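You operate a simulated robot arm through the tools that you are given. There is no shell and no other tool. Be economical: measure what you need, move in short steps, check, and stop when the job is done.

Carry out the task below with a simulated two-armed robot. There is one attempt and no reset: what you move stays moved.

Task
Test the green earth plug on the strap tester, then plug it into the green earth point.
Fine: it must show GOOD; the tester ends switched off.

It is judged by the outcome, as a careful person would: the job done as asked, and still so three seconds after it is handed in. It fails if anything else is knocked over, pushed out of place, dropped, spilled or broken.

Robot
Two 7-joint arms with fingered hands on one trunk, on a base that drives. Base frame: it is fixed to the floor where the robot stands at the start and does not move with it; the origin is under the middle of the robot, x ahead of it, y to its left, z up. Lengths are in mm, angles in rad, forces in N, time in s.
The left shoulder is at the start at [60, 126, 1280], the right one opposite. With the tool pointing down near the work surface each hand reaches from about 340 to 720 mm from the robot's upright axis, wherever it stands, measured 20 degrees to its own side. Places, roughly: clip for the green plug [800, 0, 900]; green earth point [700, 0, 900]; socket of the strap tester [600, 0, 1000]; strap tester switch [500, -100, 1000]; test key [500, 0, 1000]. Payload 2.5 kg a hand.
The TCP of each hand is the grasp point between the finger pads, 30 mm short of the fingertips. In the tool frame z runs along the fingers and y along their closing line. The gripper opens to 104 mm. The gripper's body begins 35 mm behind the TCP. The gripper is a hand of 5 fingers: y runs from the thumb to the fingers, the wrist lies at [-15, -104, -178] in the tool frame, and closing takes about 1.5 s.
Orientation is that of the tool frame in the base frame, as a unit quaternion [x, y, z, w]. With the fingers straight down and the wrist toward the robot, the tool's x, y and z point along [0, 1, 0], [1, 0, 0] and [0, 0, -1] of the base frame.

Tools
- The arms move only by the tool move_arm. It takes "left_moves", "right_moves" or both (then of equal length, played together; a hand with none holds still); each is a list that holds one entry, the list of rows, each a list of 6 numbers: the shift along the tool's x, y, z in mm, then the turn, a rotation vector about the tool's x, y, z in rad. In form: [[[tx, ty, tz, wx, wy, wz], ...]]. A call has 1 to 20 rows; each row is the pose to reach, as a shift and turn from the pose commanded when the call began, along the tool's axes at that moment. "left_gripper" and "right_gripper" are, for a hand that has rows, the opening, from 0 (shut) to 1 (fully open), set as the call begins (left out, the last holds). A row lasts 0.2 s, in which the tool goes at most 50 mm and 0.15 rad; a call with a longer step from one row to the next is refused whole, and so is a gripper value outside its range. A pose out of reach is approached as far as the arm can. The call stops where the force on the tool passes 40 N (or 10 N more than at its start, if that is more) or the arm is blocked; 0.2 s more then pass. Each finger travels about 153 mm/s and halts on what it meets, pressing with about 32 N; the grip force reading is that of the motor and also rises with nothing between the fingers. The clock runs only during rows and for 0.2 s after the last one: add rows that repeat a pose to give the fingers time. The reply holds the time, the measured pose of the TCP, the force on the tool along the base axes, the opening and the grip force, in the units named above and with some noise, with the torque about the TCP (base axes, N m) and any sound that the robot's microphone picked up, and new pictures: "show" is both (left out), scene, wrist or none (wrist: the cameras of the hands that moved).
- Cameras (640 x 400 px; columns grow to the right, rows downward): "scene" is now at [126.8, -6.8, 1484.9]; the picture's right is [-0.07, -1.00, 0.00], its down [-0.62, 0.04, -0.79] and it looks along [0.78, -0.06, -0.62] (base axes); focal length 252 px, centre (320, 200). "left" rides on the left gripper at [-80, -78, -141] in its tool frame; the picture's right is [-0.78, -0.30, 0.56], its down [0.53, -0.78, 0.33] and it looks along [0.33, 0.56, 0.76] (tool axes); focal length 247 px, centre (320, 200). "right" rides on the right gripper at [80, -78, -141] in its tool frame; the picture's right is [-0.78, 0.30, -0.56], its down [-0.54, -0.78, 0.33] and it looks along [-0.33, 0.56, 0.76] (tool axes); focal length 247 px, centre (320, 200). There is no depth. A picture from a camera that has moved, and an enlarged one, comes with that camera's place and axes in the base frame and with its lens.
- raise_lower(by): slides the trunk up (or, below 0, down) by that many mm; the arms and the scene camera ride with it, the base frame stays. It gives what a move gives, with no picture.
- base_move(legs): drives the robot by 1 to 6 legs, each [ahead, left, turn to the left] in mm, mm and rad, along the robot's own axes; the way and the turn of a leg run together, so that a leg with both is an arc; at most 1500 mm and 3.142 rad a leg. The arms and the cameras ride along, it lands a little off, and it stops where it bumps. It gives what a move gives, and a new picture of the scene camera.
- set_fingers(index, middle, ring, little, thumb_bend, thumb_turn, hand): sets how far each is bent, from 0 (flat) to 1 (curled in); at 0.3 the hand is open as for a grip, at 0.7 the pads meet at the TCP. One left out holds its place. A second passes; each finger stops where it meets its share of the squeeze, and holds until it gets a number again. A gripper value or a shape takes the hand back. It gives what a move gives, with no picture; readings hold the bend of each and the force on index, middle, ring, little, thumb and palm. thumb_turn goes from beside the hand (0) to across from the fingers (1), as for a grip.
- grasp_type(shape, hand): the hand has 5 fingers and takes this shape, open, in about a second: jaw (thumb against the fingers, like two jaws); tri (thumb and two fingers); tip (a fingertip pinch); poke (one finger out to press); point (the index stretched); flat (the hand flat); cup (the hand cupped); fist (a fist). The gripper value then closes the fingers along that shape, each until it touches; the sizes above hold for jaw. It gives what a move gives, with no picture.
- head_to(pan, tilt): turns the head with the scene camera to pan (to the left, within 1.501 rad either way) and tilt (down, from -0.506 to 1.204), counted from straight ahead of the robot. It gives what a move gives, and a new picture of the scene camera.
- zoom(camera, box): a new picture of the part [left, top, right, bottom] of that camera's present view, enlarged. The clock stands still meanwhile.
- sign_off(): hands the job in; it is judged then, once.

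Work in short steps. Places have to be worked out from the pictures, the camera data and where the tool is seen: move nearer, look again, correct. Check each grasp and each placing, and mend what went wrong. You have 120 turns and 260 pictures in all, those below and enlarged ones among them. Open the grippers and draw the arms clear of the work before you hand the job in, unless the task says otherwise; then end with one line.

The tools are called after "Emit:" by a JSON object that holds its "method" and its "body". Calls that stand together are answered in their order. move_arm: Moves the arms, as the interface text tells. Its arguments: {"type":"object","properties":{"left_moves":{"type":"array","items":{"type":"array","items":{"type":"array","items":{"type":"number"}}}},"left_gripper":{"type":"number"},"right_moves":{"type":"array","items":{"type":"array","items":{"type":"array","items":{"type":"number"}}}},"right_gripper":{"type":"number"},"show":{"type":"string","enum":["both","scene","wrist","none"]}},"required":[]} The other tools are called the same way: raise_lower (by) slides the trunk up or down; grasp_type (shape, hand) gives the hand a shape; set_fingers (index, middle, ring, little, thumb_bend, thumb_turn, hand) moves the fingers one by one; base_move (legs) drives the base; head_to (pan, tilt) turns the head that bears the scene camera; zoom (camera, box) takes an enlarged picture of a part of a camera's view; sign_off () hands the job in.

At the start:

```text
time: 0.0
left_tcp_pos: [492.7, 131.8, 1267.3]
left_ee_rot: [0.706, 0.708, 0.0, 0.0]
left_wrist_force: [-0.1, -0.1, -0.5]
left_wrist_torque: [-0.01, 0.02, 0.01]
left_gripper_width: 103.7
left_grip_force: 0.1
left_shape: jaw
left_bend: [0.3, 0.3, 0.3, 0.3, 0.3, 0.98]
left_finger forces: [0.0, 0.0, 0.0, 0.0, 0.0, 0.0]
right_tcp_pos: [433.9, -183.5, 1272.2]
right_ee_rot: [0.707, 0.707, 0.0, 0.0]
right_wrist_force: [-1.3, 0.6, 0.7]
right_wrist_torque: [0.02, -0.02, 0.03]
right_gripper_width: 103.6
right_grip_force: 0.1
right_shape: jaw
right_bend: [0.3, 0.3, 0.3, 0.3, 0.3, 0.98]
right_finger forces: [0.0, 0.0, 0.0, 0.1, 0.0, 0.0]
trunk travel left (down, up): [-675.0, 265.0]
robot x, y, heading: [-1.6, -4.2, 0.003]
head pan, tilt: [-0.072, 0.667]
```

scene: 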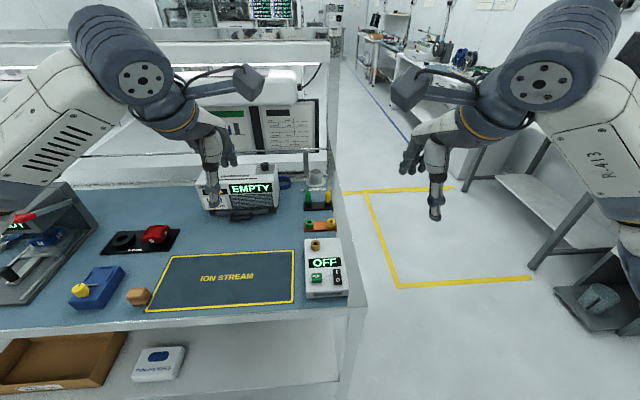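
right: 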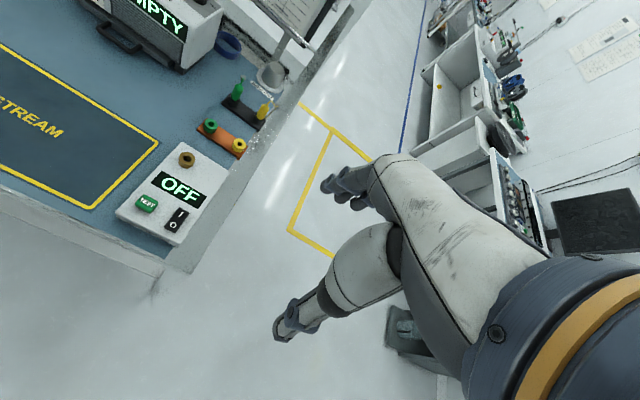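
left: 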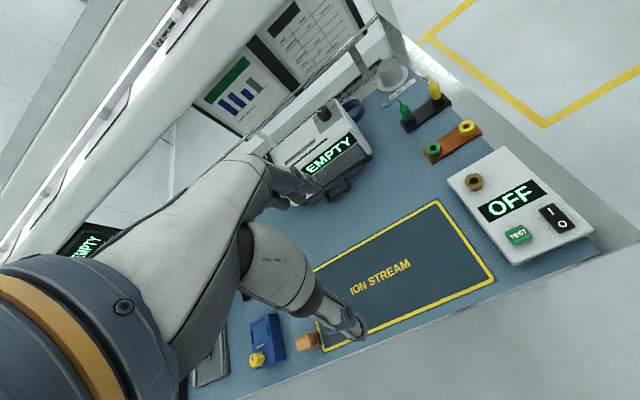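

The tester (OFF display) is at the right front corner of the bench, with the earth points and plug clips behind it. I zoom in to measure them.

Emit:
{"method": "zoom", "body": {"camera": "scene", "box": [280, 160, 380, 310]}}

Emit:
{"method": "zoom", "body": {"camera": "left", "box": [360, 50, 600, 270]}}

Emit:
{"method": "zoom", "body": {"camera": "right", "box": [100, 60, 310, 260]}}

```text
2.67 times, centred on (330, 235) of scene
camera zoom: at [126.8, -6.8, 1484.9], right [-0.07, -1.0, 0.0], down [-0.62, 0.04, -0.79], along [0.78, -0.06, -0.62], focal length 671 px, centre (293, 107)
```

zoom: 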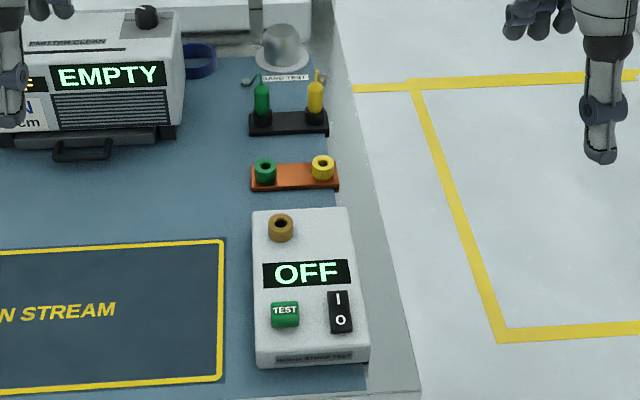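

```text
1.82 times, centred on (480, 160) of left
camera zoom: at [415.8, 51.0, 1408.4], right [-0.3, -0.78, -0.56], down [-0.78, 0.53, -0.33], along [0.56, 0.33, -0.76], focal length 449 px, centre (29, 273)
```

zoom: 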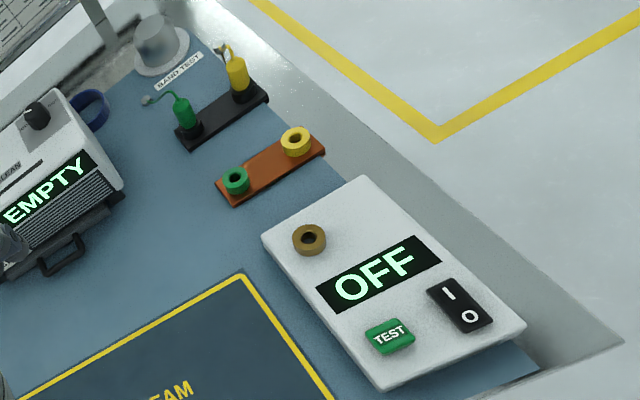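

```text
2.00 times, centred on (205, 160) of right
camera zoom: at [356.5, -102.7, 1412.7], right [0.3, -0.78, 0.56], down [-0.78, -0.54, -0.33], along [0.56, -0.33, -0.76], focal length 494 px, centre (550, 280)
```

zoom: 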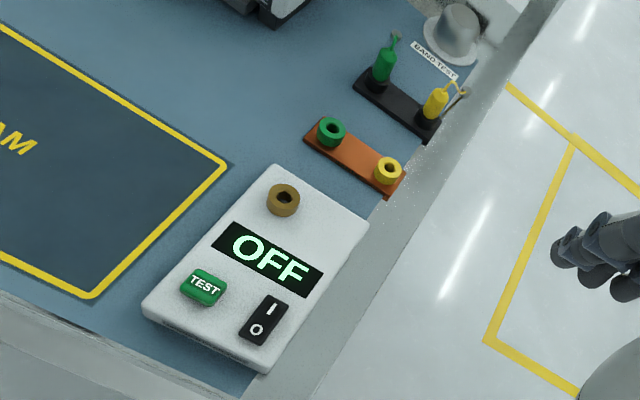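

Estimates: tester socket about [589,-30,970], green earth point [705,-18,940], green plug [817,-20,955]. The plug is out of reach from here, so I look down to see how much room the base has for driving forward.

Emit:
{"method": "head_to", "body": {"pan": 0.0, "tilt": 1.2}}

```text
time: 1.0
left_tcp_pos: [492.1, 132.4, 1267.3]
left_ee_rot: [0.707, 0.707, 0.0, -0.001]
left_wrist_force: [0.2, -0.5, -0.9]
left_wrist_torque: [0.01, 0.0, 0.01]
left_gripper_width: 103.5
left_grip_force: 0.0
left_shape: jaw
left_bend: [0.3, 0.3, 0.3, 0.3, 0.3, 0.98]
left_finger forces: [0.0, 0.0, 0.1, 0.1, 0.0, 0.0]
right_tcp_pos: [432.4, -183.2, 1272.8]
right_ee_rot: [0.707, 0.707, 0.0, 0.0]
right_wrist_force: [1.0, 0.0, -0.1]
right_wrist_torque: [-0.01, -0.01, -0.01]
right_gripper_width: 103.7
right_grip_force: 0.0
right_shape: jaw
right_bend: [0.3, 0.3, 0.3, 0.3, 0.3, 0.98]
right_finger forces: [0.1, 0.1, 0.0, 0.1, 0.0, 0.1]
trunk travel left (down, up): [-675.0, 265.0]
robot x, y, heading: [-1.2, -0.7, -0.0]
head pan, tilt: [0.0, 1.201]
camera scene: at [96.8, -0.7, 1446.1], right [0.0, -1.0, 0.0], down [-0.93, 0.0, -0.36], along [0.36, 0.0, -0.93], focal length 252 px, centre (320, 200)
```

scene: 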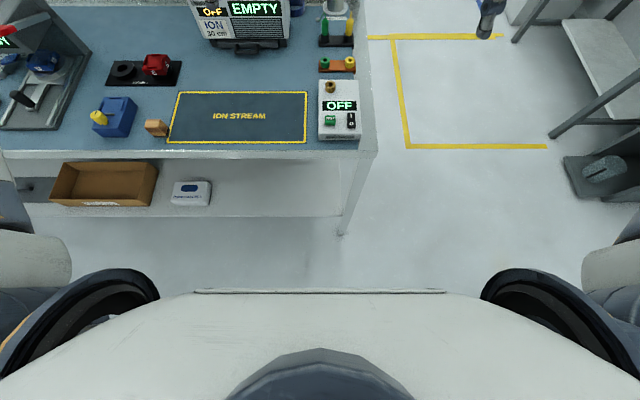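

The bench front is at about x=430 and there is floor space ahead. I drive left 110 mm, then forward 120 mm.

Emit:
{"method": "base_move", "body": {"legs": [[0, 110, 0], [120, 0, 0]]}}

```text
time: 3.0
left_tcp_pos: [611.3, 244.0, 1266.7]
left_ee_rot: [0.705, 0.709, -0.001, 0.0]
left_wrist_force: [-0.4, -0.6, -1.1]
left_wrist_torque: [0.03, 0.02, -0.03]
left_gripper_width: 103.7
left_grip_force: 0.2
left_shape: jaw
left_bend: [0.3, 0.3, 0.3, 0.3, 0.3, 0.98]
left_finger forces: [0.0, 0.0, 0.1, 0.1, 0.1, 0.0]
right_tcp_pos: [555.2, -72.4, 1272.4]
right_ee_rot: [0.704, 0.71, 0.0, 0.0]
right_wrist_force: [0.1, 0.3, 0.2]
right_wrist_torque: [-0.02, 0.02, -0.02]
right_gripper_width: 103.9
right_grip_force: 0.0
right_shape: jaw
right_bend: [0.3, 0.3, 0.3, 0.3, 0.3, 0.98]
right_finger forces: [0.1, 0.1, 0.0, 0.0, 0.0, 0.0]
trunk travel left (down, up): [-675.0, 265.0]
robot x, y, heading: [118.9, 109.5, 0.005]
head pan, tilt: [0.0, 1.201]
camera scene: at [217.4, 108.8, 1446.0], right [0.01, -1.0, 0.0], down [-0.93, -0.01, -0.36], along [0.36, 0.0, -0.93], focal length 252 px, centre (320, 200)
```

scene: 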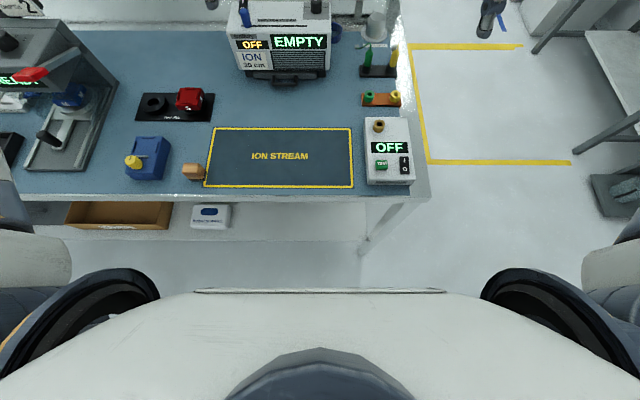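

No bump. I aim the head at the work area and zoom in for better measurements.

Emit:
{"method": "head_to", "body": {"pan": -0.25, "tilt": 0.8}}

Emit:
{"method": "zoom", "body": {"camera": "scene", "box": [260, 90, 420, 260]}}

Emit:
{"method": "zoom", "body": {"camera": "right", "box": [0, 0, 320, 260]}}

```text
time: 3.9
left_tcp_pos: [611.4, 244.3, 1267.1]
left_ee_rot: [0.705, 0.709, 0.0, 0.001]
left_wrist_force: [0.2, 0.6, 0.4]
left_wrist_torque: [0.0, 0.03, 0.0]
left_gripper_width: 103.7
left_grip_force: 0.1
left_shape: jaw
left_bend: [0.3, 0.3, 0.3, 0.3, 0.3, 0.98]
left_finger forces: [0.0, 0.0, 0.0, 0.0, 0.1, 0.0]
right_tcp_pos: [555.0, -72.6, 1272.0]
right_ee_rot: [0.704, 0.71, 0.0, 0.0]
right_wrist_force: [0.0, 0.6, 0.1]
right_wrist_torque: [-0.03, -0.01, 0.0]
right_gripper_width: 103.8
right_grip_force: 0.0
right_shape: jaw
right_bend: [0.3, 0.3, 0.3, 0.3, 0.3, 0.98]
right_finger forces: [0.0, 0.0, 0.1, 0.0, 0.1, 0.0]
trunk travel left (down, up): [-675.0, 265.0]
robot x, y, heading: [121.5, 107.9, -0.001]
head pan, tilt: [-0.25, 0.799]
camera scene: at [238.9, 89.0, 1473.7], right [-0.24, -0.97, 0.0], down [-0.7, 0.17, -0.7], along [0.68, -0.17, -0.72], focal length 252 px, centre (320, 200)
```

scene: 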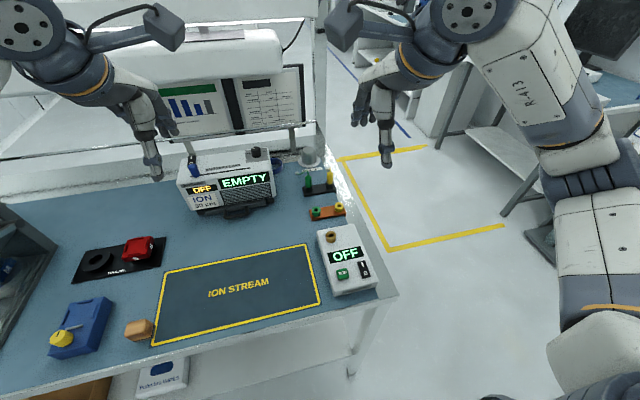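

```text
2.35 times, centred on (340, 175) of scene
camera zoom: at [238.9, 89.0, 1473.7], right [-0.24, -0.97, 0.0], down [-0.7, 0.17, -0.7], along [0.68, -0.17, -0.72], focal length 592 px, centre (273, 259)
```

zoom: 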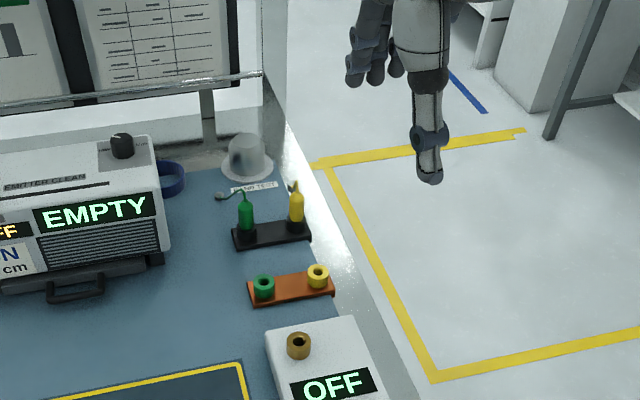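

```text
1.54 times, centred on (160, 130) of right
camera zoom: at [476.9, 8.3, 1412.8], right [0.3, -0.77, 0.56], down [-0.77, -0.54, -0.33], along [0.56, -0.33, -0.76], focal length 380 px, centre (566, 308)
```

zoom: 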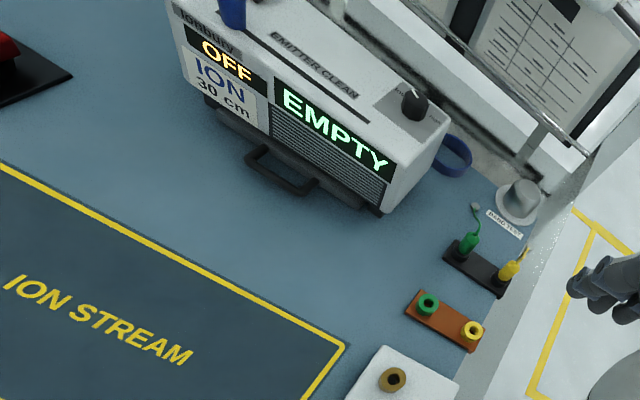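

I take the poke shape with the right hand to press the switch, then look at where the fingertip is.

Emit:
{"method": "grasp_type", "body": {"shape": "poke", "hand": "right"}}

Emit:
{"method": "move_arm", "body": {"right_moves": [[[0, -20, 40, 0, 0, 0], [0, -40, 80, 0, 0, 0], [0, -40, 120, 0, 0, 0], [0, -40, 120, 0, 0, 0]]]}}

```text
time: 4.8
left_tcp_pos: [611.3, 242.8, 1268.0]
left_ee_rot: [0.705, 0.709, 0.0, 0.001]
left_wrist_force: [0.3, 0.7, -0.1]
left_wrist_torque: [-0.02, 0.02, -0.01]
left_gripper_width: 103.5
left_grip_force: 0.1
left_shape: jaw
left_bend: [0.3, 0.3, 0.3, 0.3, 0.3, 0.98]
left_finger forces: [0.0, 0.0, 0.1, 0.0, 0.0, 0.1]
right_tcp_pos: [555.4, -72.0, 1273.3]
right_ee_rot: [0.704, 0.71, -0.001, 0.0]
right_wrist_force: [0.2, 0.1, -0.5]
right_wrist_torque: [-0.03, -0.04, 0.02]
right_gripper_width: 0.0
right_grip_force: 0.1
right_shape: poke
right_bend: [0.7, 0.7, 0.99, 0.99, 1.0, 1.0]
right_finger forces: [0.1, 0.0, 0.0, 0.0, 0.0, 0.0]
trunk travel left (down, up): [-675.0, 265.0]
robot x, y, heading: [118.5, 111.3, 0.01]
head pan, tilt: [-0.25, 0.799]
```

```text
time: 5.8
left_tcp_pos: [611.5, 244.3, 1267.1]
left_ee_rot: [0.705, 0.709, -0.001, 0.0]
left_wrist_force: [0.4, 0.5, 0.6]
left_wrist_torque: [-0.03, 0.0, 0.01]
left_gripper_width: 103.7
left_grip_force: 0.2
left_shape: jaw
left_bend: [0.3, 0.3, 0.3, 0.3, 0.3, 0.98]
left_finger forces: [0.1, 0.0, 0.0, 0.0, 0.1, 0.0]
right_tcp_pos: [515.2, -70.2, 1154.2]
right_ee_rot: [0.704, 0.71, 0.0, 0.0]
right_wrist_force: [0.3, -0.2, 0.4]
right_wrist_torque: [-0.03, -0.02, -0.01]
right_gripper_width: 0.0
right_grip_force: 0.1
right_shape: poke
right_bend: [0.7, 0.7, 0.99, 0.99, 1.0, 1.0]
right_finger forces: [0.0, 0.1, 0.1, 0.0, 0.1, 0.0]
trunk travel left (down, up): [-675.0, 265.0]
robot x, y, heading: [120.6, 107.8, 0.009]
head pan, tilt: [-0.25, 0.799]
camera scene: at [238.6, 89.1, 1473.8], right [-0.24, -0.97, 0.0], down [-0.7, 0.17, -0.7], along [0.68, -0.17, -0.72], focal length 252 px, centre (320, 200)
camera right: at [437.2, 10.3, 1294.4], right [0.3, -0.77, 0.56], down [-0.77, -0.54, -0.33], along [0.56, -0.33, -0.76], focal length 247 px, centre (320, 200)
```

scene: 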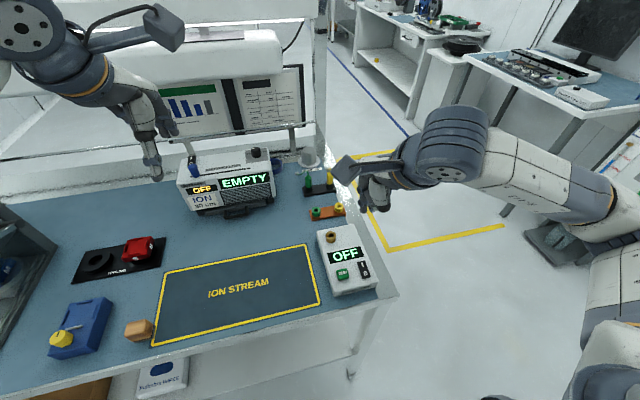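
right: 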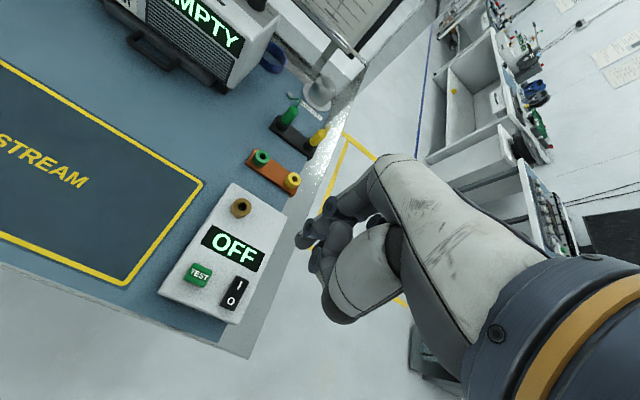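

I zoom the right camera to see where the poke fingertip is.

Emit:
{"method": "zoom", "body": {"camera": "right", "box": [140, 130, 420, 350]}}

Emit:
{"method": "zoom", "body": {"camera": "scene", "box": [290, 140, 450, 300]}}

```text
1.82 times, centred on (280, 240) of right
camera zoom: at [437.2, 10.3, 1294.4], right [0.3, -0.77, 0.56], down [-0.77, -0.54, -0.33], along [0.56, -0.33, -0.76], focal length 449 px, centre (393, 127)
```

zoom: 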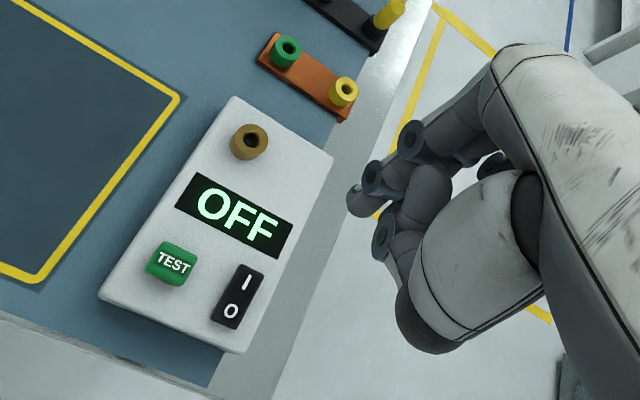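

```text
2.50 times, centred on (370, 220) of scene
camera zoom: at [238.6, 89.1, 1473.8], right [-0.24, -0.97, 0.0], down [-0.7, 0.17, -0.7], along [0.68, -0.17, -0.72], focal length 629 px, centre (195, 150)
```

zoom: 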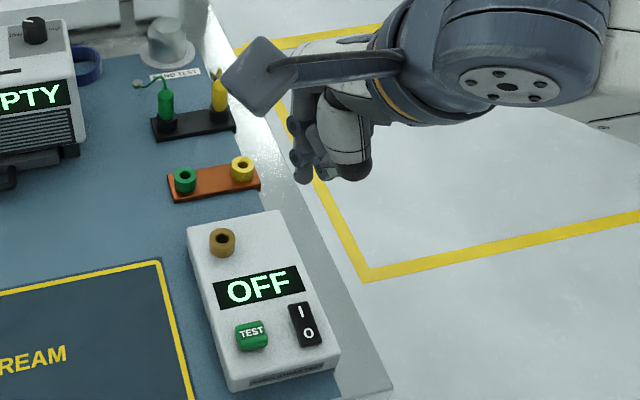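

The rocker's I end is at about [499,-74,964], O about [478,-74], TEST key about [487,-24,965], and the socket about [589,-25,970]. I curl the middle finger so only the index presses, then approach above the I side.

Emit:
{"method": "set_fingers", "body": {"hand": "right", "middle": 1.0}}

Emit:
{"method": "move_arm", "body": {"right_moves": [[[-6, -8, 45, 0, 0, 0], [-13, -18, 90, 0, 0, 0], [-13, -18, 120, 0, 0, 0], [-13, -18, 120, 0, 0, 0]]]}}

Emit:
{"method": "zoom", "body": {"camera": "right", "box": [140, 130, 420, 350]}}

Emit:
{"method": "zoom", "body": {"camera": "scene", "box": [290, 140, 450, 300]}}

```text
time: 6.8
left_tcp_pos: [611.1, 244.1, 1266.6]
left_ee_rot: [0.705, 0.709, 0.001, 0.0]
left_wrist_force: [0.8, 0.2, 0.4]
left_wrist_torque: [0.02, 0.02, -0.02]
left_gripper_width: 103.6
left_grip_force: 0.1
left_shape: jaw
left_bend: [0.3, 0.3, 0.3, 0.3, 0.3, 0.98]
left_finger forces: [0.0, 0.0, 0.1, 0.0, 0.0, 0.0]
right_tcp_pos: [514.0, -69.5, 1154.7]
right_ee_rot: [0.705, 0.709, 0.0, -0.001]
right_wrist_force: [0.0, -0.2, -0.3]
right_wrist_torque: [-0.02, 0.01, 0.02]
right_gripper_width: 29.9
right_grip_force: 0.0
right_shape: fingers
right_bend: [0.7, 1.0, 0.99, 0.99, 1.0, 1.0]
right_finger forces: [0.0, 0.0, 0.1, 0.0, 0.0, 0.0]
trunk travel left (down, up): [-675.0, 265.0]
robot x, y, heading: [118.4, 105.6, 0.013]
head pan, tilt: [-0.25, 0.799]
```

```text
time: 7.8
left_tcp_pos: [611.5, 244.5, 1267.9]
left_ee_rot: [0.705, 0.709, 0.0, 0.0]
left_wrist_force: [0.0, 0.9, 0.1]
left_wrist_torque: [0.0, 0.0, 0.0]
left_gripper_width: 103.6
left_grip_force: 0.1
left_shape: jaw
left_bend: [0.3, 0.3, 0.3, 0.3, 0.3, 0.98]
left_finger forces: [0.1, 0.1, 0.0, 0.1, 0.0, 0.0]
right_tcp_pos: [496.5, -83.6, 1033.0]
right_ee_rot: [0.705, 0.709, 0.0, 0.0]
right_wrist_force: [0.7, 0.1, 0.0]
right_wrist_torque: [-0.02, -0.01, -0.02]
right_gripper_width: 30.0
right_grip_force: 0.1
right_shape: fingers
right_bend: [0.7, 1.0, 0.99, 0.99, 1.0, 1.0]
right_finger forces: [0.0, 0.1, 0.1, 0.0, 0.1, 0.0]
trunk travel left (down, up): [-675.0, 265.0]
robot x, y, heading: [120.5, 107.9, 0.009]
head pan, tilt: [-0.25, 0.799]
camera scene: at [238.7, 89.0, 1473.8], right [-0.24, -0.97, 0.0], down [-0.7, 0.17, -0.7], along [0.68, -0.17, -0.72], focal length 252 px, centre (320, 200)
camera right: at [418.8, -3.9, 1171.8], right [0.3, -0.77, 0.56], down [-0.77, -0.54, -0.33], along [0.56, -0.33, -0.76], focal length 247 px, centre (320, 200)
```

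scene: 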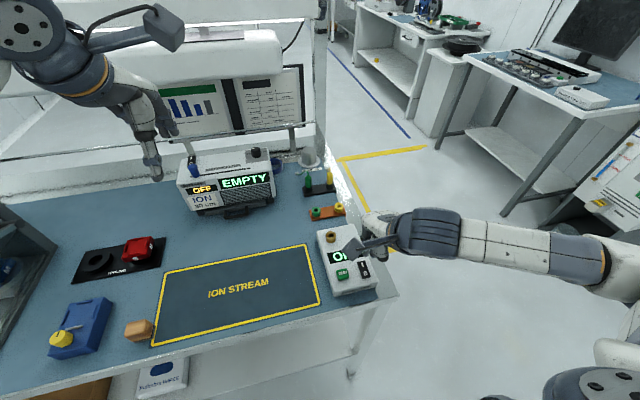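
right: 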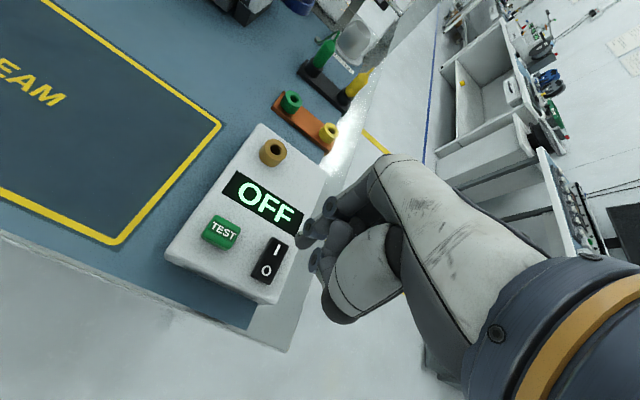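

```text
1.82 times, centred on (280, 240) of right
camera zoom: at [418.8, -3.9, 1171.8], right [0.3, -0.77, 0.56], down [-0.77, -0.54, -0.33], along [0.56, -0.33, -0.76], focal length 449 px, centre (393, 127)
```

zoom: 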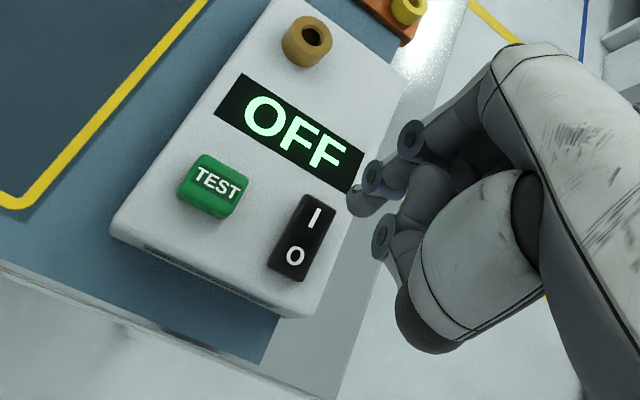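

```text
2.50 times, centred on (370, 220) of scene
camera zoom: at [238.7, 89.0, 1473.8], right [-0.24, -0.97, 0.0], down [-0.7, 0.17, -0.7], along [0.68, -0.17, -0.72], focal length 629 px, centre (195, 150)
```

zoom: 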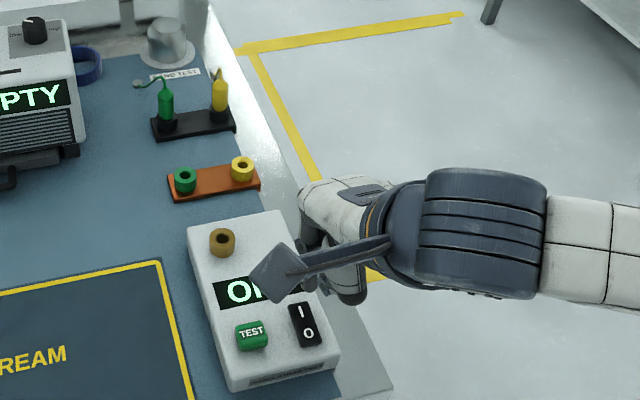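

The fingertip is at about [499,-75,1003], right over the I side. I press down slowly and then back off.

Emit:
{"method": "move_arm", "body": {"right_moves": [[[0, 1, 20, 0, 0, 0], [0, 1, 32, 0, 0, 0], [0, 1, 37, 0, 0, 0], [0, 1, 41, 0, 0, 0], [0, 1, 44, 0, 0, 0], [0, 1, 44, 0, 0, 0]]]}}

Emit:
{"method": "zoom", "body": {"camera": "right", "box": [140, 130, 420, 350]}}

```text
time: 9.2
left_tcp_pos: [612.1, 244.2, 1267.3]
left_ee_rot: [0.706, 0.708, 0.001, -0.001]
left_wrist_force: [0.9, 0.2, 0.3]
left_wrist_torque: [-0.01, -0.01, 0.04]
left_gripper_width: 103.8
left_grip_force: 0.0
left_shape: jaw
left_bend: [0.3, 0.3, 0.3, 0.3, 0.3, 0.98]
left_finger forces: [0.0, 0.1, 0.0, 0.0, 0.0, 0.0]
right_tcp_pos: [498.2, -84.0, 989.1]
right_ee_rot: [0.705, 0.709, 0.0, 0.0]
right_wrist_force: [0.1, -0.1, -0.5]
right_wrist_torque: [0.04, -0.03, -0.01]
right_gripper_width: 29.5
right_grip_force: 0.4
right_shape: fingers
right_bend: [0.7, 1.0, 0.99, 0.99, 1.0, 1.0]
right_finger forces: [0.6, 0.0, 0.0, 0.0, 0.0, 0.0]
trunk travel left (down, up): [-675.0, 265.0]
robot x, y, heading: [118.8, 109.3, 0.007]
head pan, tilt: [-0.25, 0.799]
camera scene: at [238.8, 88.9, 1473.8], right [-0.24, -0.97, 0.0], down [-0.7, 0.17, -0.7], along [0.68, -0.17, -0.72], focal length 252 px, centre (320, 200)
camera right: at [420.5, -4.2, 1129.3], right [0.3, -0.77, 0.56], down [-0.77, -0.54, -0.33], along [0.56, -0.33, -0.76], focal length 247 px, centre (320, 200)
```

scene: 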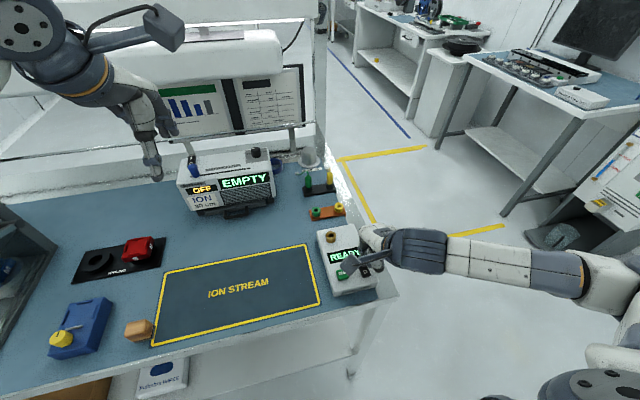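
right: 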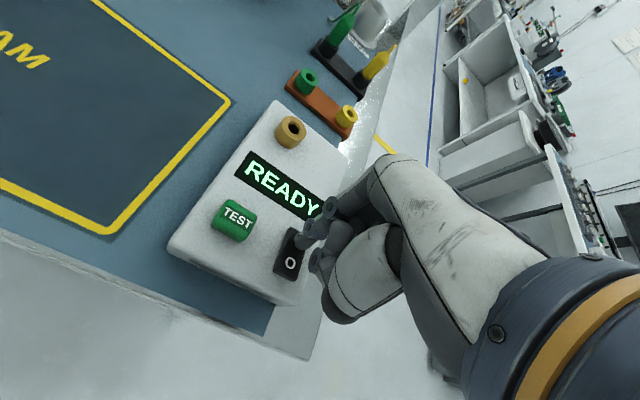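

```text
1.82 times, centred on (280, 240) of right
camera zoom: at [420.5, -4.2, 1129.3], right [0.3, -0.77, 0.56], down [-0.77, -0.54, -0.33], along [0.56, -0.33, -0.76], focal length 449 px, centre (393, 127)
```

zoom: 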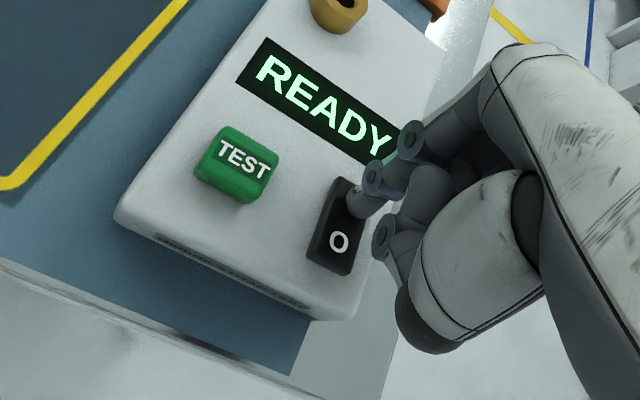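

The tester shows READY. I lift up and set a fingertip pinch for the plug, moving to a view above it.

Emit:
{"method": "move_arm", "body": {"right_moves": [[[0, 0, -50, 0, 0, 0], [0, 0, -100, 0, 0, 0], [0, 0, -150, 0, 0, 0], [10, 45, -165, 0, 0, 0], [20, 90, -170, 0, 0, 0], [40, 135, -170, 0, 0, 0], [55, 180, -170, 0, 0, 0], [60, 220, -170, 0, 0, 0], [60, 220, -170, 0, 0, 0]]], "show": "none"}}

Emit:
{"method": "grasp_type", "body": {"shape": "tip", "hand": "right"}}

Emit:
{"method": "zoom", "body": {"camera": "right", "box": [0, 0, 640, 400]}}

Emit:
{"method": "zoom", "body": {"camera": "scene", "box": [270, 120, 450, 260]}}

```text
time: 11.2
left_tcp_pos: [610.9, 244.1, 1267.6]
left_ee_rot: [0.705, 0.709, -0.001, 0.0]
left_wrist_force: [-0.4, 0.0, 0.4]
left_wrist_torque: [0.0, -0.02, -0.01]
left_gripper_width: 103.5
left_grip_force: 0.0
left_shape: jaw
left_bend: [0.3, 0.3, 0.3, 0.3, 0.3, 0.98]
left_finger forces: [0.0, 0.1, 0.0, 0.1, 0.1, 0.0]
right_tcp_pos: [717.6, -26.7, 1158.4]
right_ee_rot: [0.705, 0.709, 0.0, 0.001]
right_wrist_force: [0.6, -1.3, 0.2]
right_wrist_torque: [0.01, 0.02, 0.02]
right_gripper_width: 29.9
right_grip_force: 0.1
right_shape: fingers
right_bend: [0.7, 1.0, 0.99, 0.99, 1.0, 1.0]
right_finger forces: [0.0, 0.0, 0.0, 0.0, 0.0, 0.0]
trunk travel left (down, up): [-675.0, 265.0]
robot x, y, heading: [118.4, 109.0, 0.005]
head pan, tilt: [-0.25, 0.799]
```

```text
time: 12.1
left_tcp_pos: [611.3, 243.4, 1267.3]
left_ee_rot: [0.705, 0.709, 0.0, 0.001]
left_wrist_force: [-0.2, -0.2, 0.6]
left_wrist_torque: [0.01, 0.01, 0.01]
left_gripper_width: 103.7
left_grip_force: 0.1
left_shape: jaw
left_bend: [0.3, 0.3, 0.3, 0.3, 0.3, 0.98]
left_finger forces: [0.0, 0.1, 0.1, 0.0, 0.1, 0.0]
right_tcp_pos: [716.9, -27.3, 1158.3]
right_ee_rot: [0.704, 0.71, 0.0, 0.0]
right_wrist_force: [1.0, 0.1, 0.9]
right_wrist_torque: [-0.01, 0.0, 0.05]
right_gripper_width: 103.8
right_grip_force: 0.2
right_shape: tip
right_bend: [0.3, 0.98, 0.99, 0.99, 0.3, 0.98]
right_finger forces: [0.0, 0.0, 0.0, 0.0, 0.0, 0.1]
trunk travel left (down, up): [-675.0, 265.0]
robot x, y, heading: [116.2, 109.7, 0.01]
head pan, tilt: [-0.25, 0.799]
```

```text
1.00 times, centred on (320, 200) of right
camera zoom: at [638.8, 54.1, 1297.8], right [0.3, -0.77, 0.56], down [-0.77, -0.54, -0.33], along [0.56, -0.33, -0.76], focal length 247 px, centre (320, 200)
```

zoom: 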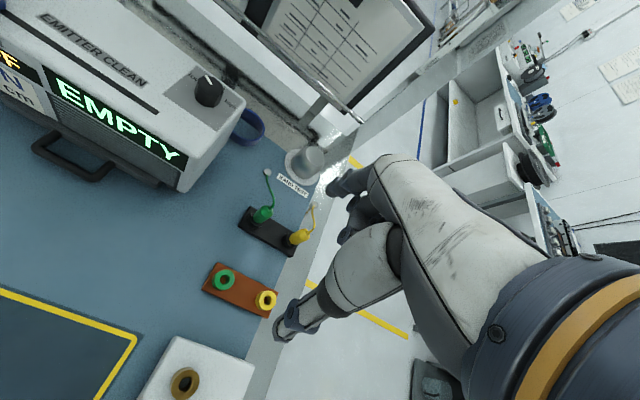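

```text
2.86 times, centred on (360, 190) of scene
camera zoom: at [238.8, 88.9, 1473.8], right [-0.24, -0.97, 0.0], down [-0.7, 0.17, -0.7], along [0.68, -0.17, -0.72], focal length 719 px, centre (206, 229)
```

zoom: 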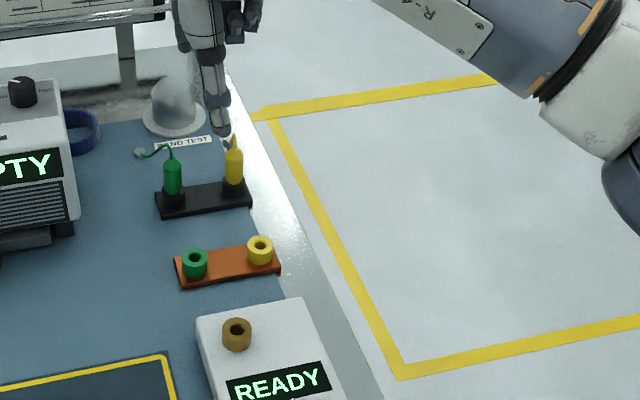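

The plug body is at about [801,-13,965]. I use the three-finger pinch for a steadier hold and come in above the plug for a closer look.

Emit:
{"method": "grasp_type", "body": {"shape": "tri", "hand": "right"}}

Emit:
{"method": "move_arm", "body": {"right_moves": [[[7, 42, 20, 0, 0, 0], [13, 83, 40, 0, 0, 0], [13, 83, 70, 0, 0, 0], [13, 83, 70, 0, 0, 0], [13, 83, 70, 0, 0, 0]]]}}

Emit:
{"method": "zoom", "body": {"camera": "scene", "box": [270, 120, 390, 220]}}

Emit:
{"method": "zoom", "body": {"camera": "right", "box": [200, 120, 420, 350]}}

```text
time: 13.0
left_tcp_pos: [611.0, 243.7, 1265.9]
left_ee_rot: [0.705, 0.709, -0.001, 0.001]
left_wrist_force: [-0.5, -0.1, 0.1]
left_wrist_torque: [-0.02, -0.01, -0.03]
left_gripper_width: 103.9
left_grip_force: 0.0
left_shape: jaw
left_bend: [0.3, 0.3, 0.3, 0.3, 0.3, 0.98]
left_finger forces: [0.0, 0.1, 0.0, 0.1, 0.0, 0.1]
right_tcp_pos: [716.8, -27.3, 1157.6]
right_ee_rot: [0.704, 0.71, 0.0, -0.001]
right_wrist_force: [1.3, 0.2, -0.3]
right_wrist_torque: [0.01, -0.02, 0.03]
right_gripper_width: 103.7
right_grip_force: 0.1
right_shape: tri
right_bend: [0.3, 0.3, 0.99, 0.99, 0.3, 0.98]
right_finger forces: [0.1, 0.0, 0.0, 0.0, 0.1, 0.0]
trunk travel left (down, up): [-675.0, 265.0]
robot x, y, heading: [119.8, 111.2, 0.007]
head pan, tilt: [-0.25, 0.799]
```

```text
time: 14.2
left_tcp_pos: [610.4, 243.9, 1266.8]
left_ee_rot: [0.705, 0.709, 0.001, 0.0]
left_wrist_force: [-0.7, 0.2, 0.0]
left_wrist_torque: [0.0, 0.01, 0.01]
left_gripper_width: 103.5
left_grip_force: 0.0
left_shape: jaw
left_bend: [0.3, 0.3, 0.3, 0.3, 0.3, 0.98]
left_finger forces: [0.1, 0.1, 0.0, 0.1, 0.1, 0.1]
right_tcp_pos: [798.8, -11.0, 1086.3]
right_ee_rot: [0.705, 0.71, 0.0, 0.0]
right_wrist_force: [0.0, -0.2, 0.1]
right_wrist_torque: [0.03, 0.02, -0.01]
right_gripper_width: 103.6
right_grip_force: 0.1
right_shape: tri
right_bend: [0.3, 0.3, 0.99, 0.99, 0.3, 0.98]
right_finger forces: [0.0, 0.0, 0.1, 0.1, 0.0, 0.1]
trunk travel left (down, up): [-675.0, 265.0]
robot x, y, heading: [121.1, 110.6, 0.004]
head pan, tilt: [-0.25, 0.799]
camera scene: at [238.9, 88.6, 1473.8], right [-0.24, -0.97, 0.0], down [-0.7, 0.17, -0.7], along [0.68, -0.17, -0.72], focal length 252 px, centre (320, 200)
camera right: at [720.2, 70.2, 1226.9], right [0.3, -0.77, 0.56], down [-0.77, -0.54, -0.33], along [0.56, -0.33, -0.76], focal length 247 px, centre (320, 200)
```

scene: 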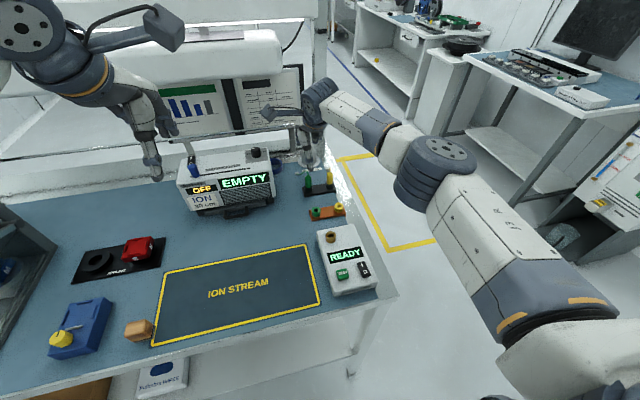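
right: 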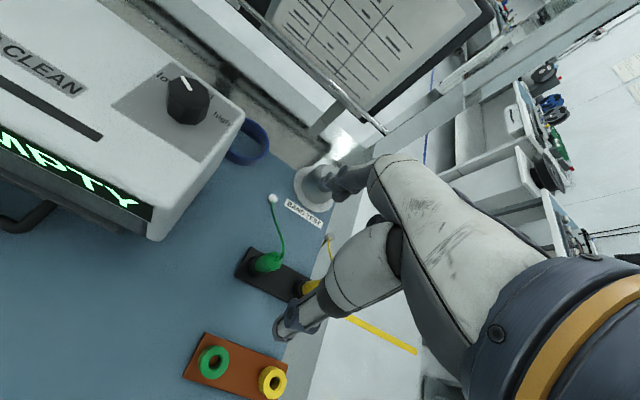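

```text
4.00 times, centred on (330, 170) of scene
camera zoom: at [238.9, 88.6, 1473.8], right [-0.24, -0.97, 0.0], down [-0.7, 0.17, -0.7], along [0.68, -0.17, -0.72], focal length 1006 px, centre (280, 320)
```

zoom: 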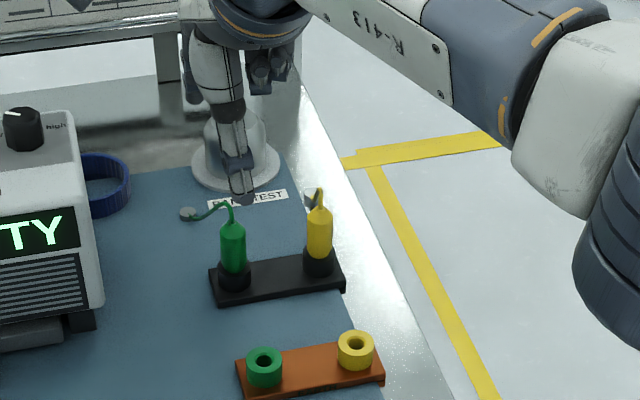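

```text
1.74 times, centred on (310, 235) of right
camera zoom: at [720.2, 70.2, 1226.9], right [0.3, -0.77, 0.56], down [-0.77, -0.54, -0.33], along [0.56, -0.33, -0.76], focal length 430 px, centre (337, 139)
```

zoom: 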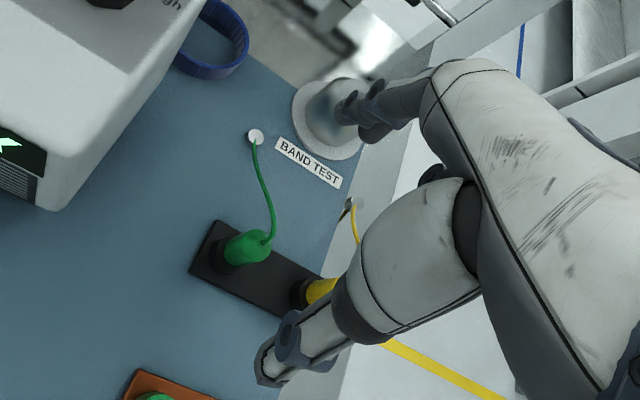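

The plug body spans z about 946–990 and is centred near [800,-13]. I lower to TCP z about 983 with a moderately open grip.

Emit:
{"method": "move_arm", "body": {"right_moves": [[[-2, 1, 25, 0, 0, 0], [-2, 1, 50, 0, 0, 0], [-2, 1, 70, 0, 0, 0], [-2, 1, 85, 0, 0, 0], [-2, 1, 85, 0, 0, 0]]], "right_gripper": 0.65}}

Emit:
{"method": "zoom", "body": {"camera": "scene", "box": [280, 140, 380, 220]}}

Emit:
{"method": "zoom", "body": {"camera": "right", "box": [200, 120, 420, 350]}}

```text
time: 15.4
left_tcp_pos: [610.7, 244.2, 1267.5]
left_ee_rot: [0.705, 0.709, -0.001, 0.0]
left_wrist_force: [-0.7, 1.0, 0.4]
left_wrist_torque: [0.0, -0.03, 0.01]
left_gripper_width: 103.8
left_grip_force: 0.0
left_shape: jaw
left_bend: [0.3, 0.3, 0.3, 0.3, 0.3, 0.98]
left_finger forces: [0.0, 0.1, 0.0, 0.1, 0.1, 0.1]
right_tcp_pos: [799.1, -12.1, 1003.2]
right_ee_rot: [0.704, 0.71, 0.0, 0.0]
right_wrist_force: [-0.8, 0.0, 0.3]
right_wrist_torque: [0.0, 0.02, 0.0]
right_gripper_width: 68.0
right_grip_force: 0.0
right_shape: tri
right_bend: [0.73, 0.39, 0.99, 0.99, 0.62, 1.0]
right_finger forces: [0.0, 0.0, 0.1, 0.0, 0.1, 0.1]
trunk travel left (down, up): [-675.0, 265.0]
robot x, y, heading: [120.5, 106.9, 0.008]
head pan, tilt: [-0.25, 0.799]
camera scene: at [238.8, 88.9, 1473.8], right [-0.24, -0.97, 0.0], down [-0.7, 0.17, -0.7], along [0.68, -0.17, -0.72], focal length 252 px, centre (320, 200)
camera right: at [721.3, 67.4, 1142.2], right [0.3, -0.77, 0.56], down [-0.77, -0.54, -0.33], along [0.56, -0.33, -0.76], focal length 247 px, centre (320, 200)
```

scene: 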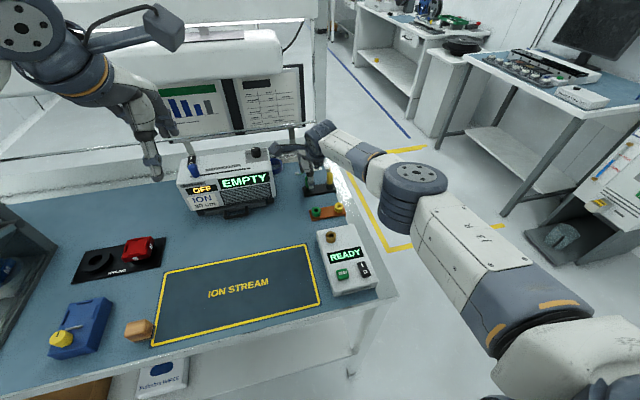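
right: 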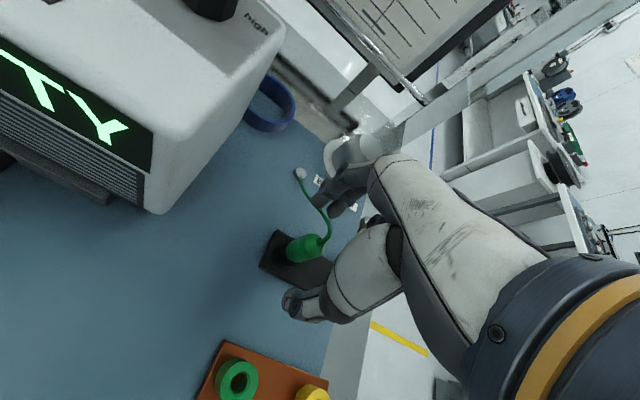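

```text
5.00 times, centred on (330, 180) of scene
camera zoom: at [238.8, 88.9, 1473.8], right [-0.24, -0.97, 0.0], down [-0.7, 0.17, -0.7], along [0.68, -0.17, -0.72], focal length 1258 px, centre (270, 300)
```

zoom: 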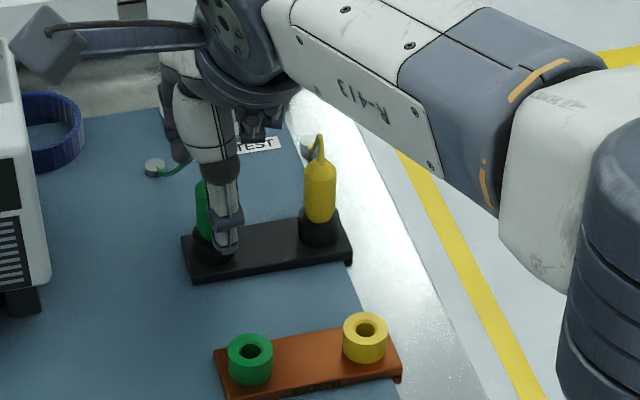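

```text
1.74 times, centred on (310, 235) of right
camera zoom: at [721.3, 67.4, 1142.2], right [0.3, -0.77, 0.56], down [-0.77, -0.54, -0.33], along [0.56, -0.33, -0.76], focal length 430 px, centre (337, 139)
```

zoom: 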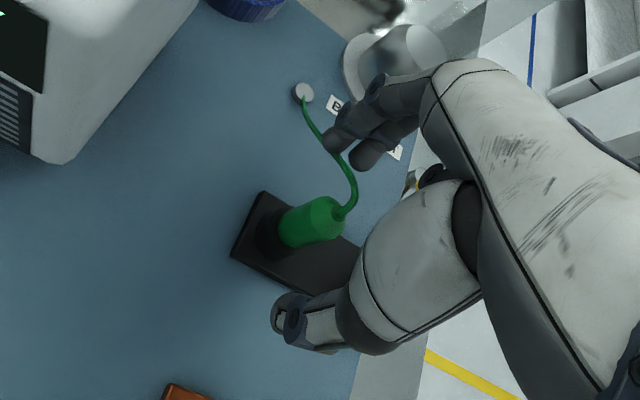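

The plug sits between thumb and fingers, aligned to a few mm. I lower the last 20 mm and close.

Emit:
{"method": "move_arm", "body": {"right_moves": [[[0, 0, 10, 0, 0, 0], [0, 0, 20, 0, 0, 0], [0, 0, 20, 0, 0, 0]]], "show": "none"}}

Emit:
{"method": "move_arm", "body": {"right_moves": [[[0, 0, 0, 0, 0, 0], [0, 0, 0, 0, 0, 0], [0, 0, 0, 0, 0, 0], [0, 0, 0, 0, 0, 0], [0, 0, 0, 0, 0, 0], [0, 0, 0, 0, 0, 0], [0, 0, 0, 0, 0, 0], [0, 0, 0, 0, 0, 0]]], "right_gripper": 0.0, "show": "wrist"}}

Emit:
{"method": "zoom", "body": {"camera": "scene", "box": [280, 140, 380, 220]}}

```text
time: 16.2
left_tcp_pos: [611.1, 243.7, 1267.0]
left_ee_rot: [0.705, 0.709, 0.0, 0.0]
left_wrist_force: [0.0, -0.1, 0.1]
left_wrist_torque: [0.0, -0.03, -0.01]
left_gripper_width: 103.6
left_grip_force: 0.0
left_shape: jaw
left_bend: [0.3, 0.3, 0.3, 0.3, 0.3, 0.98]
left_finger forces: [0.0, 0.0, 0.0, 0.0, 0.0, 0.0]
right_tcp_pos: [799.9, -12.1, 983.5]
right_ee_rot: [0.705, 0.71, 0.001, 0.0]
right_wrist_force: [-0.3, 0.8, 0.8]
right_wrist_torque: [-0.03, 0.01, 0.0]
right_gripper_width: 67.9
right_grip_force: 0.1
right_shape: tri
right_bend: [0.73, 0.39, 0.99, 0.99, 0.62, 1.0]
right_finger forces: [0.1, 0.1, 0.0, 0.0, 0.1, 0.0]
trunk travel left (down, up): [-675.0, 265.0]
robot x, y, heading: [117.9, 110.2, 0.002]
head pan, tilt: [-0.25, 0.799]
```

```text
time: 18.0
left_tcp_pos: [612.2, 243.8, 1266.5]
left_ee_rot: [0.705, 0.709, 0.0, 0.0]
left_wrist_force: [0.1, 0.3, 0.0]
left_wrist_torque: [0.03, 0.01, 0.0]
left_gripper_width: 103.8
left_grip_force: 0.0
left_shape: jaw
left_bend: [0.3, 0.3, 0.3, 0.3, 0.3, 0.98]
left_finger forces: [0.1, 0.1, 0.0, 0.0, 0.1, 0.0]
right_tcp_pos: [800.1, -11.4, 984.0]
right_ee_rot: [0.704, 0.71, 0.0, 0.0]
right_wrist_force: [0.9, -0.4, -0.6]
right_wrist_torque: [0.01, -0.03, -0.01]
right_gripper_width: 10.5
right_grip_force: 31.8
right_shape: tri
right_bend: [0.71, 0.62, 1.0, 1.0, 0.75, 1.0]
right_finger forces: [10.8, 17.4, 0.1, 0.0, 27.9, 0.0]
trunk travel left (down, up): [-675.0, 265.0]
robot x, y, heading: [118.4, 106.8, 0.005]
head pan, tilt: [-0.25, 0.799]
camera right: at [722.2, 68.9, 1123.9], right [0.3, -0.77, 0.56], down [-0.77, -0.54, -0.33], along [0.56, -0.33, -0.76], focal length 247 px, centre (320, 200)
```

right: 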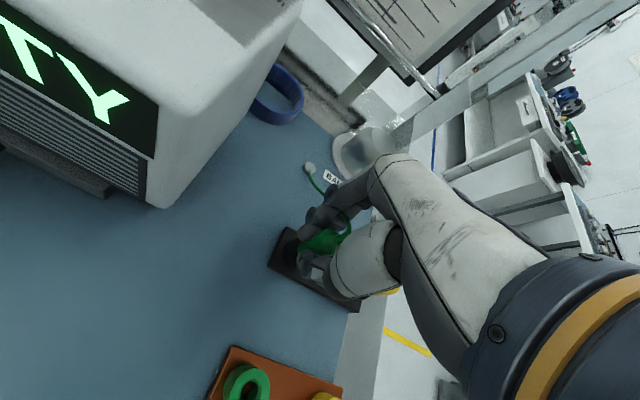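

```text
5.00 times, centred on (330, 180) of scene
camera zoom: at [238.9, 88.9, 1473.8], right [-0.24, -0.97, 0.0], down [-0.7, 0.17, -0.7], along [0.68, -0.17, -0.72], focal length 1258 px, centre (270, 300)
```

zoom: 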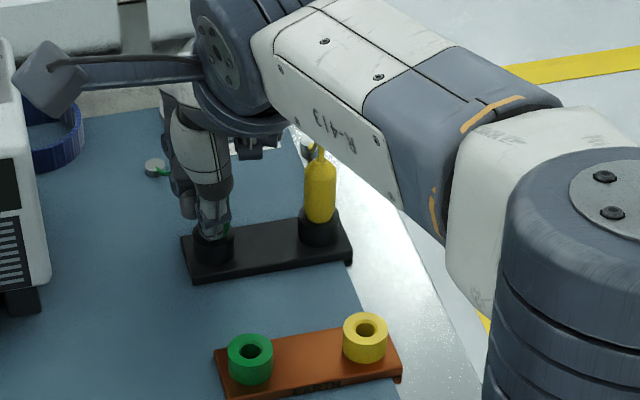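

Gripped: the index, middle finger and thumb all read force. I lift straight up slowly.

Emit:
{"method": "move_arm", "body": {"right_moves": [[[0, 0, -8, 0, 0, 0], [0, 0, -18, 0, 0, 0], [0, 0, -32, 0, 0, 0], [0, 0, -50, 0, 0, 0], [0, 0, -70, 0, 0, 0], [0, 0, -90, 0, 0, 0], [0, 0, -90, 0, 0, 0]]]}}

Emit:
{"method": "zoom", "body": {"camera": "scene", "box": [280, 130, 380, 220]}}

Emit:
{"method": "zoom", "body": {"camera": "right", "box": [200, 120, 420, 350]}}

```text
time: 19.6
left_tcp_pos: [611.7, 243.9, 1267.4]
left_ee_rot: [0.705, 0.709, 0.0, 0.0]
left_wrist_force: [-0.9, -0.3, -0.7]
left_wrist_torque: [0.02, 0.04, 0.07]
left_gripper_width: 103.6
left_grip_force: 0.0
left_shape: jaw
left_bend: [0.3, 0.3, 0.3, 0.3, 0.3, 0.98]
left_finger forces: [0.0, 0.1, 0.1, 0.0, 0.1, 0.0]
right_tcp_pos: [801.1, -10.0, 1075.3]
right_ee_rot: [0.705, 0.709, 0.0, 0.0]
right_wrist_force: [-0.3, 0.5, 0.4]
right_wrist_torque: [0.0, -0.03, 0.02]
right_gripper_width: 10.5
right_grip_force: 32.6
right_shape: tri
right_bend: [0.71, 0.62, 1.0, 1.0, 0.75, 1.0]
right_finger forces: [10.8, 17.4, 0.0, 0.1, 27.8, 0.0]
trunk travel left (down, up): [-675.0, 265.0]
robot x, y, heading: [121.0, 106.9, 0.011]
head pan, tilt: [-0.25, 0.799]
camera scene: at [239.0, 88.9, 1473.8], right [-0.24, -0.97, 0.0], down [-0.7, 0.17, -0.7], along [0.68, -0.17, -0.72], focal length 252 px, centre (320, 200)
camera right: at [723.4, 70.1, 1215.0], right [0.3, -0.77, 0.56], down [-0.77, -0.54, -0.33], along [0.56, -0.33, -0.76], focal length 247 px, centre (320, 200)
```

scene: 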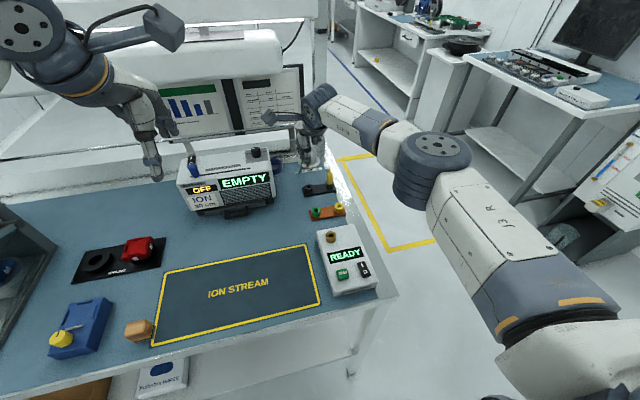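
right: 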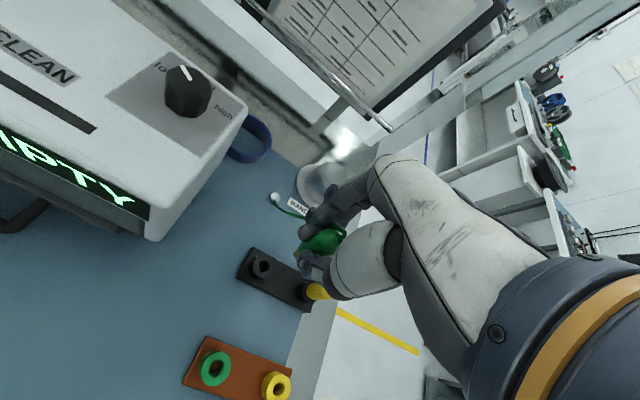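

```text
4.44 times, centred on (330, 175) of scene
camera zoom: at [239.0, 88.9, 1473.8], right [-0.24, -0.97, 0.0], down [-0.7, 0.17, -0.7], along [0.68, -0.17, -0.72], focal length 1118 px, centre (276, 311)
```

zoom: 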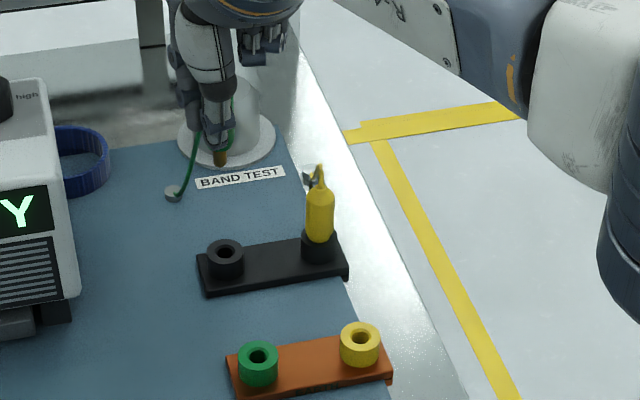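

```text
1.74 times, centred on (310, 235) of right
camera zoom: at [723.4, 70.1, 1215.0], right [0.3, -0.77, 0.56], down [-0.77, -0.54, -0.33], along [0.56, -0.33, -0.76], focal length 430 px, centre (337, 139)
```

zoom: 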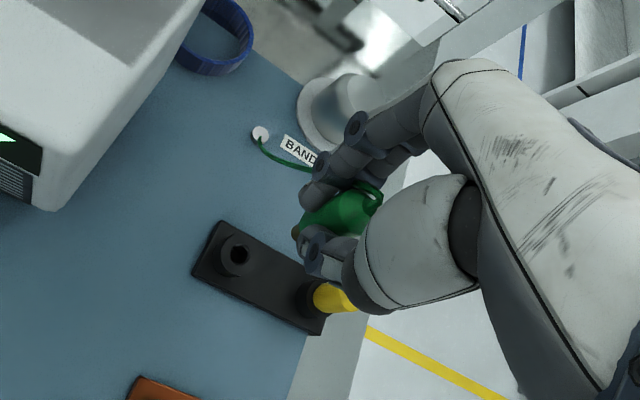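

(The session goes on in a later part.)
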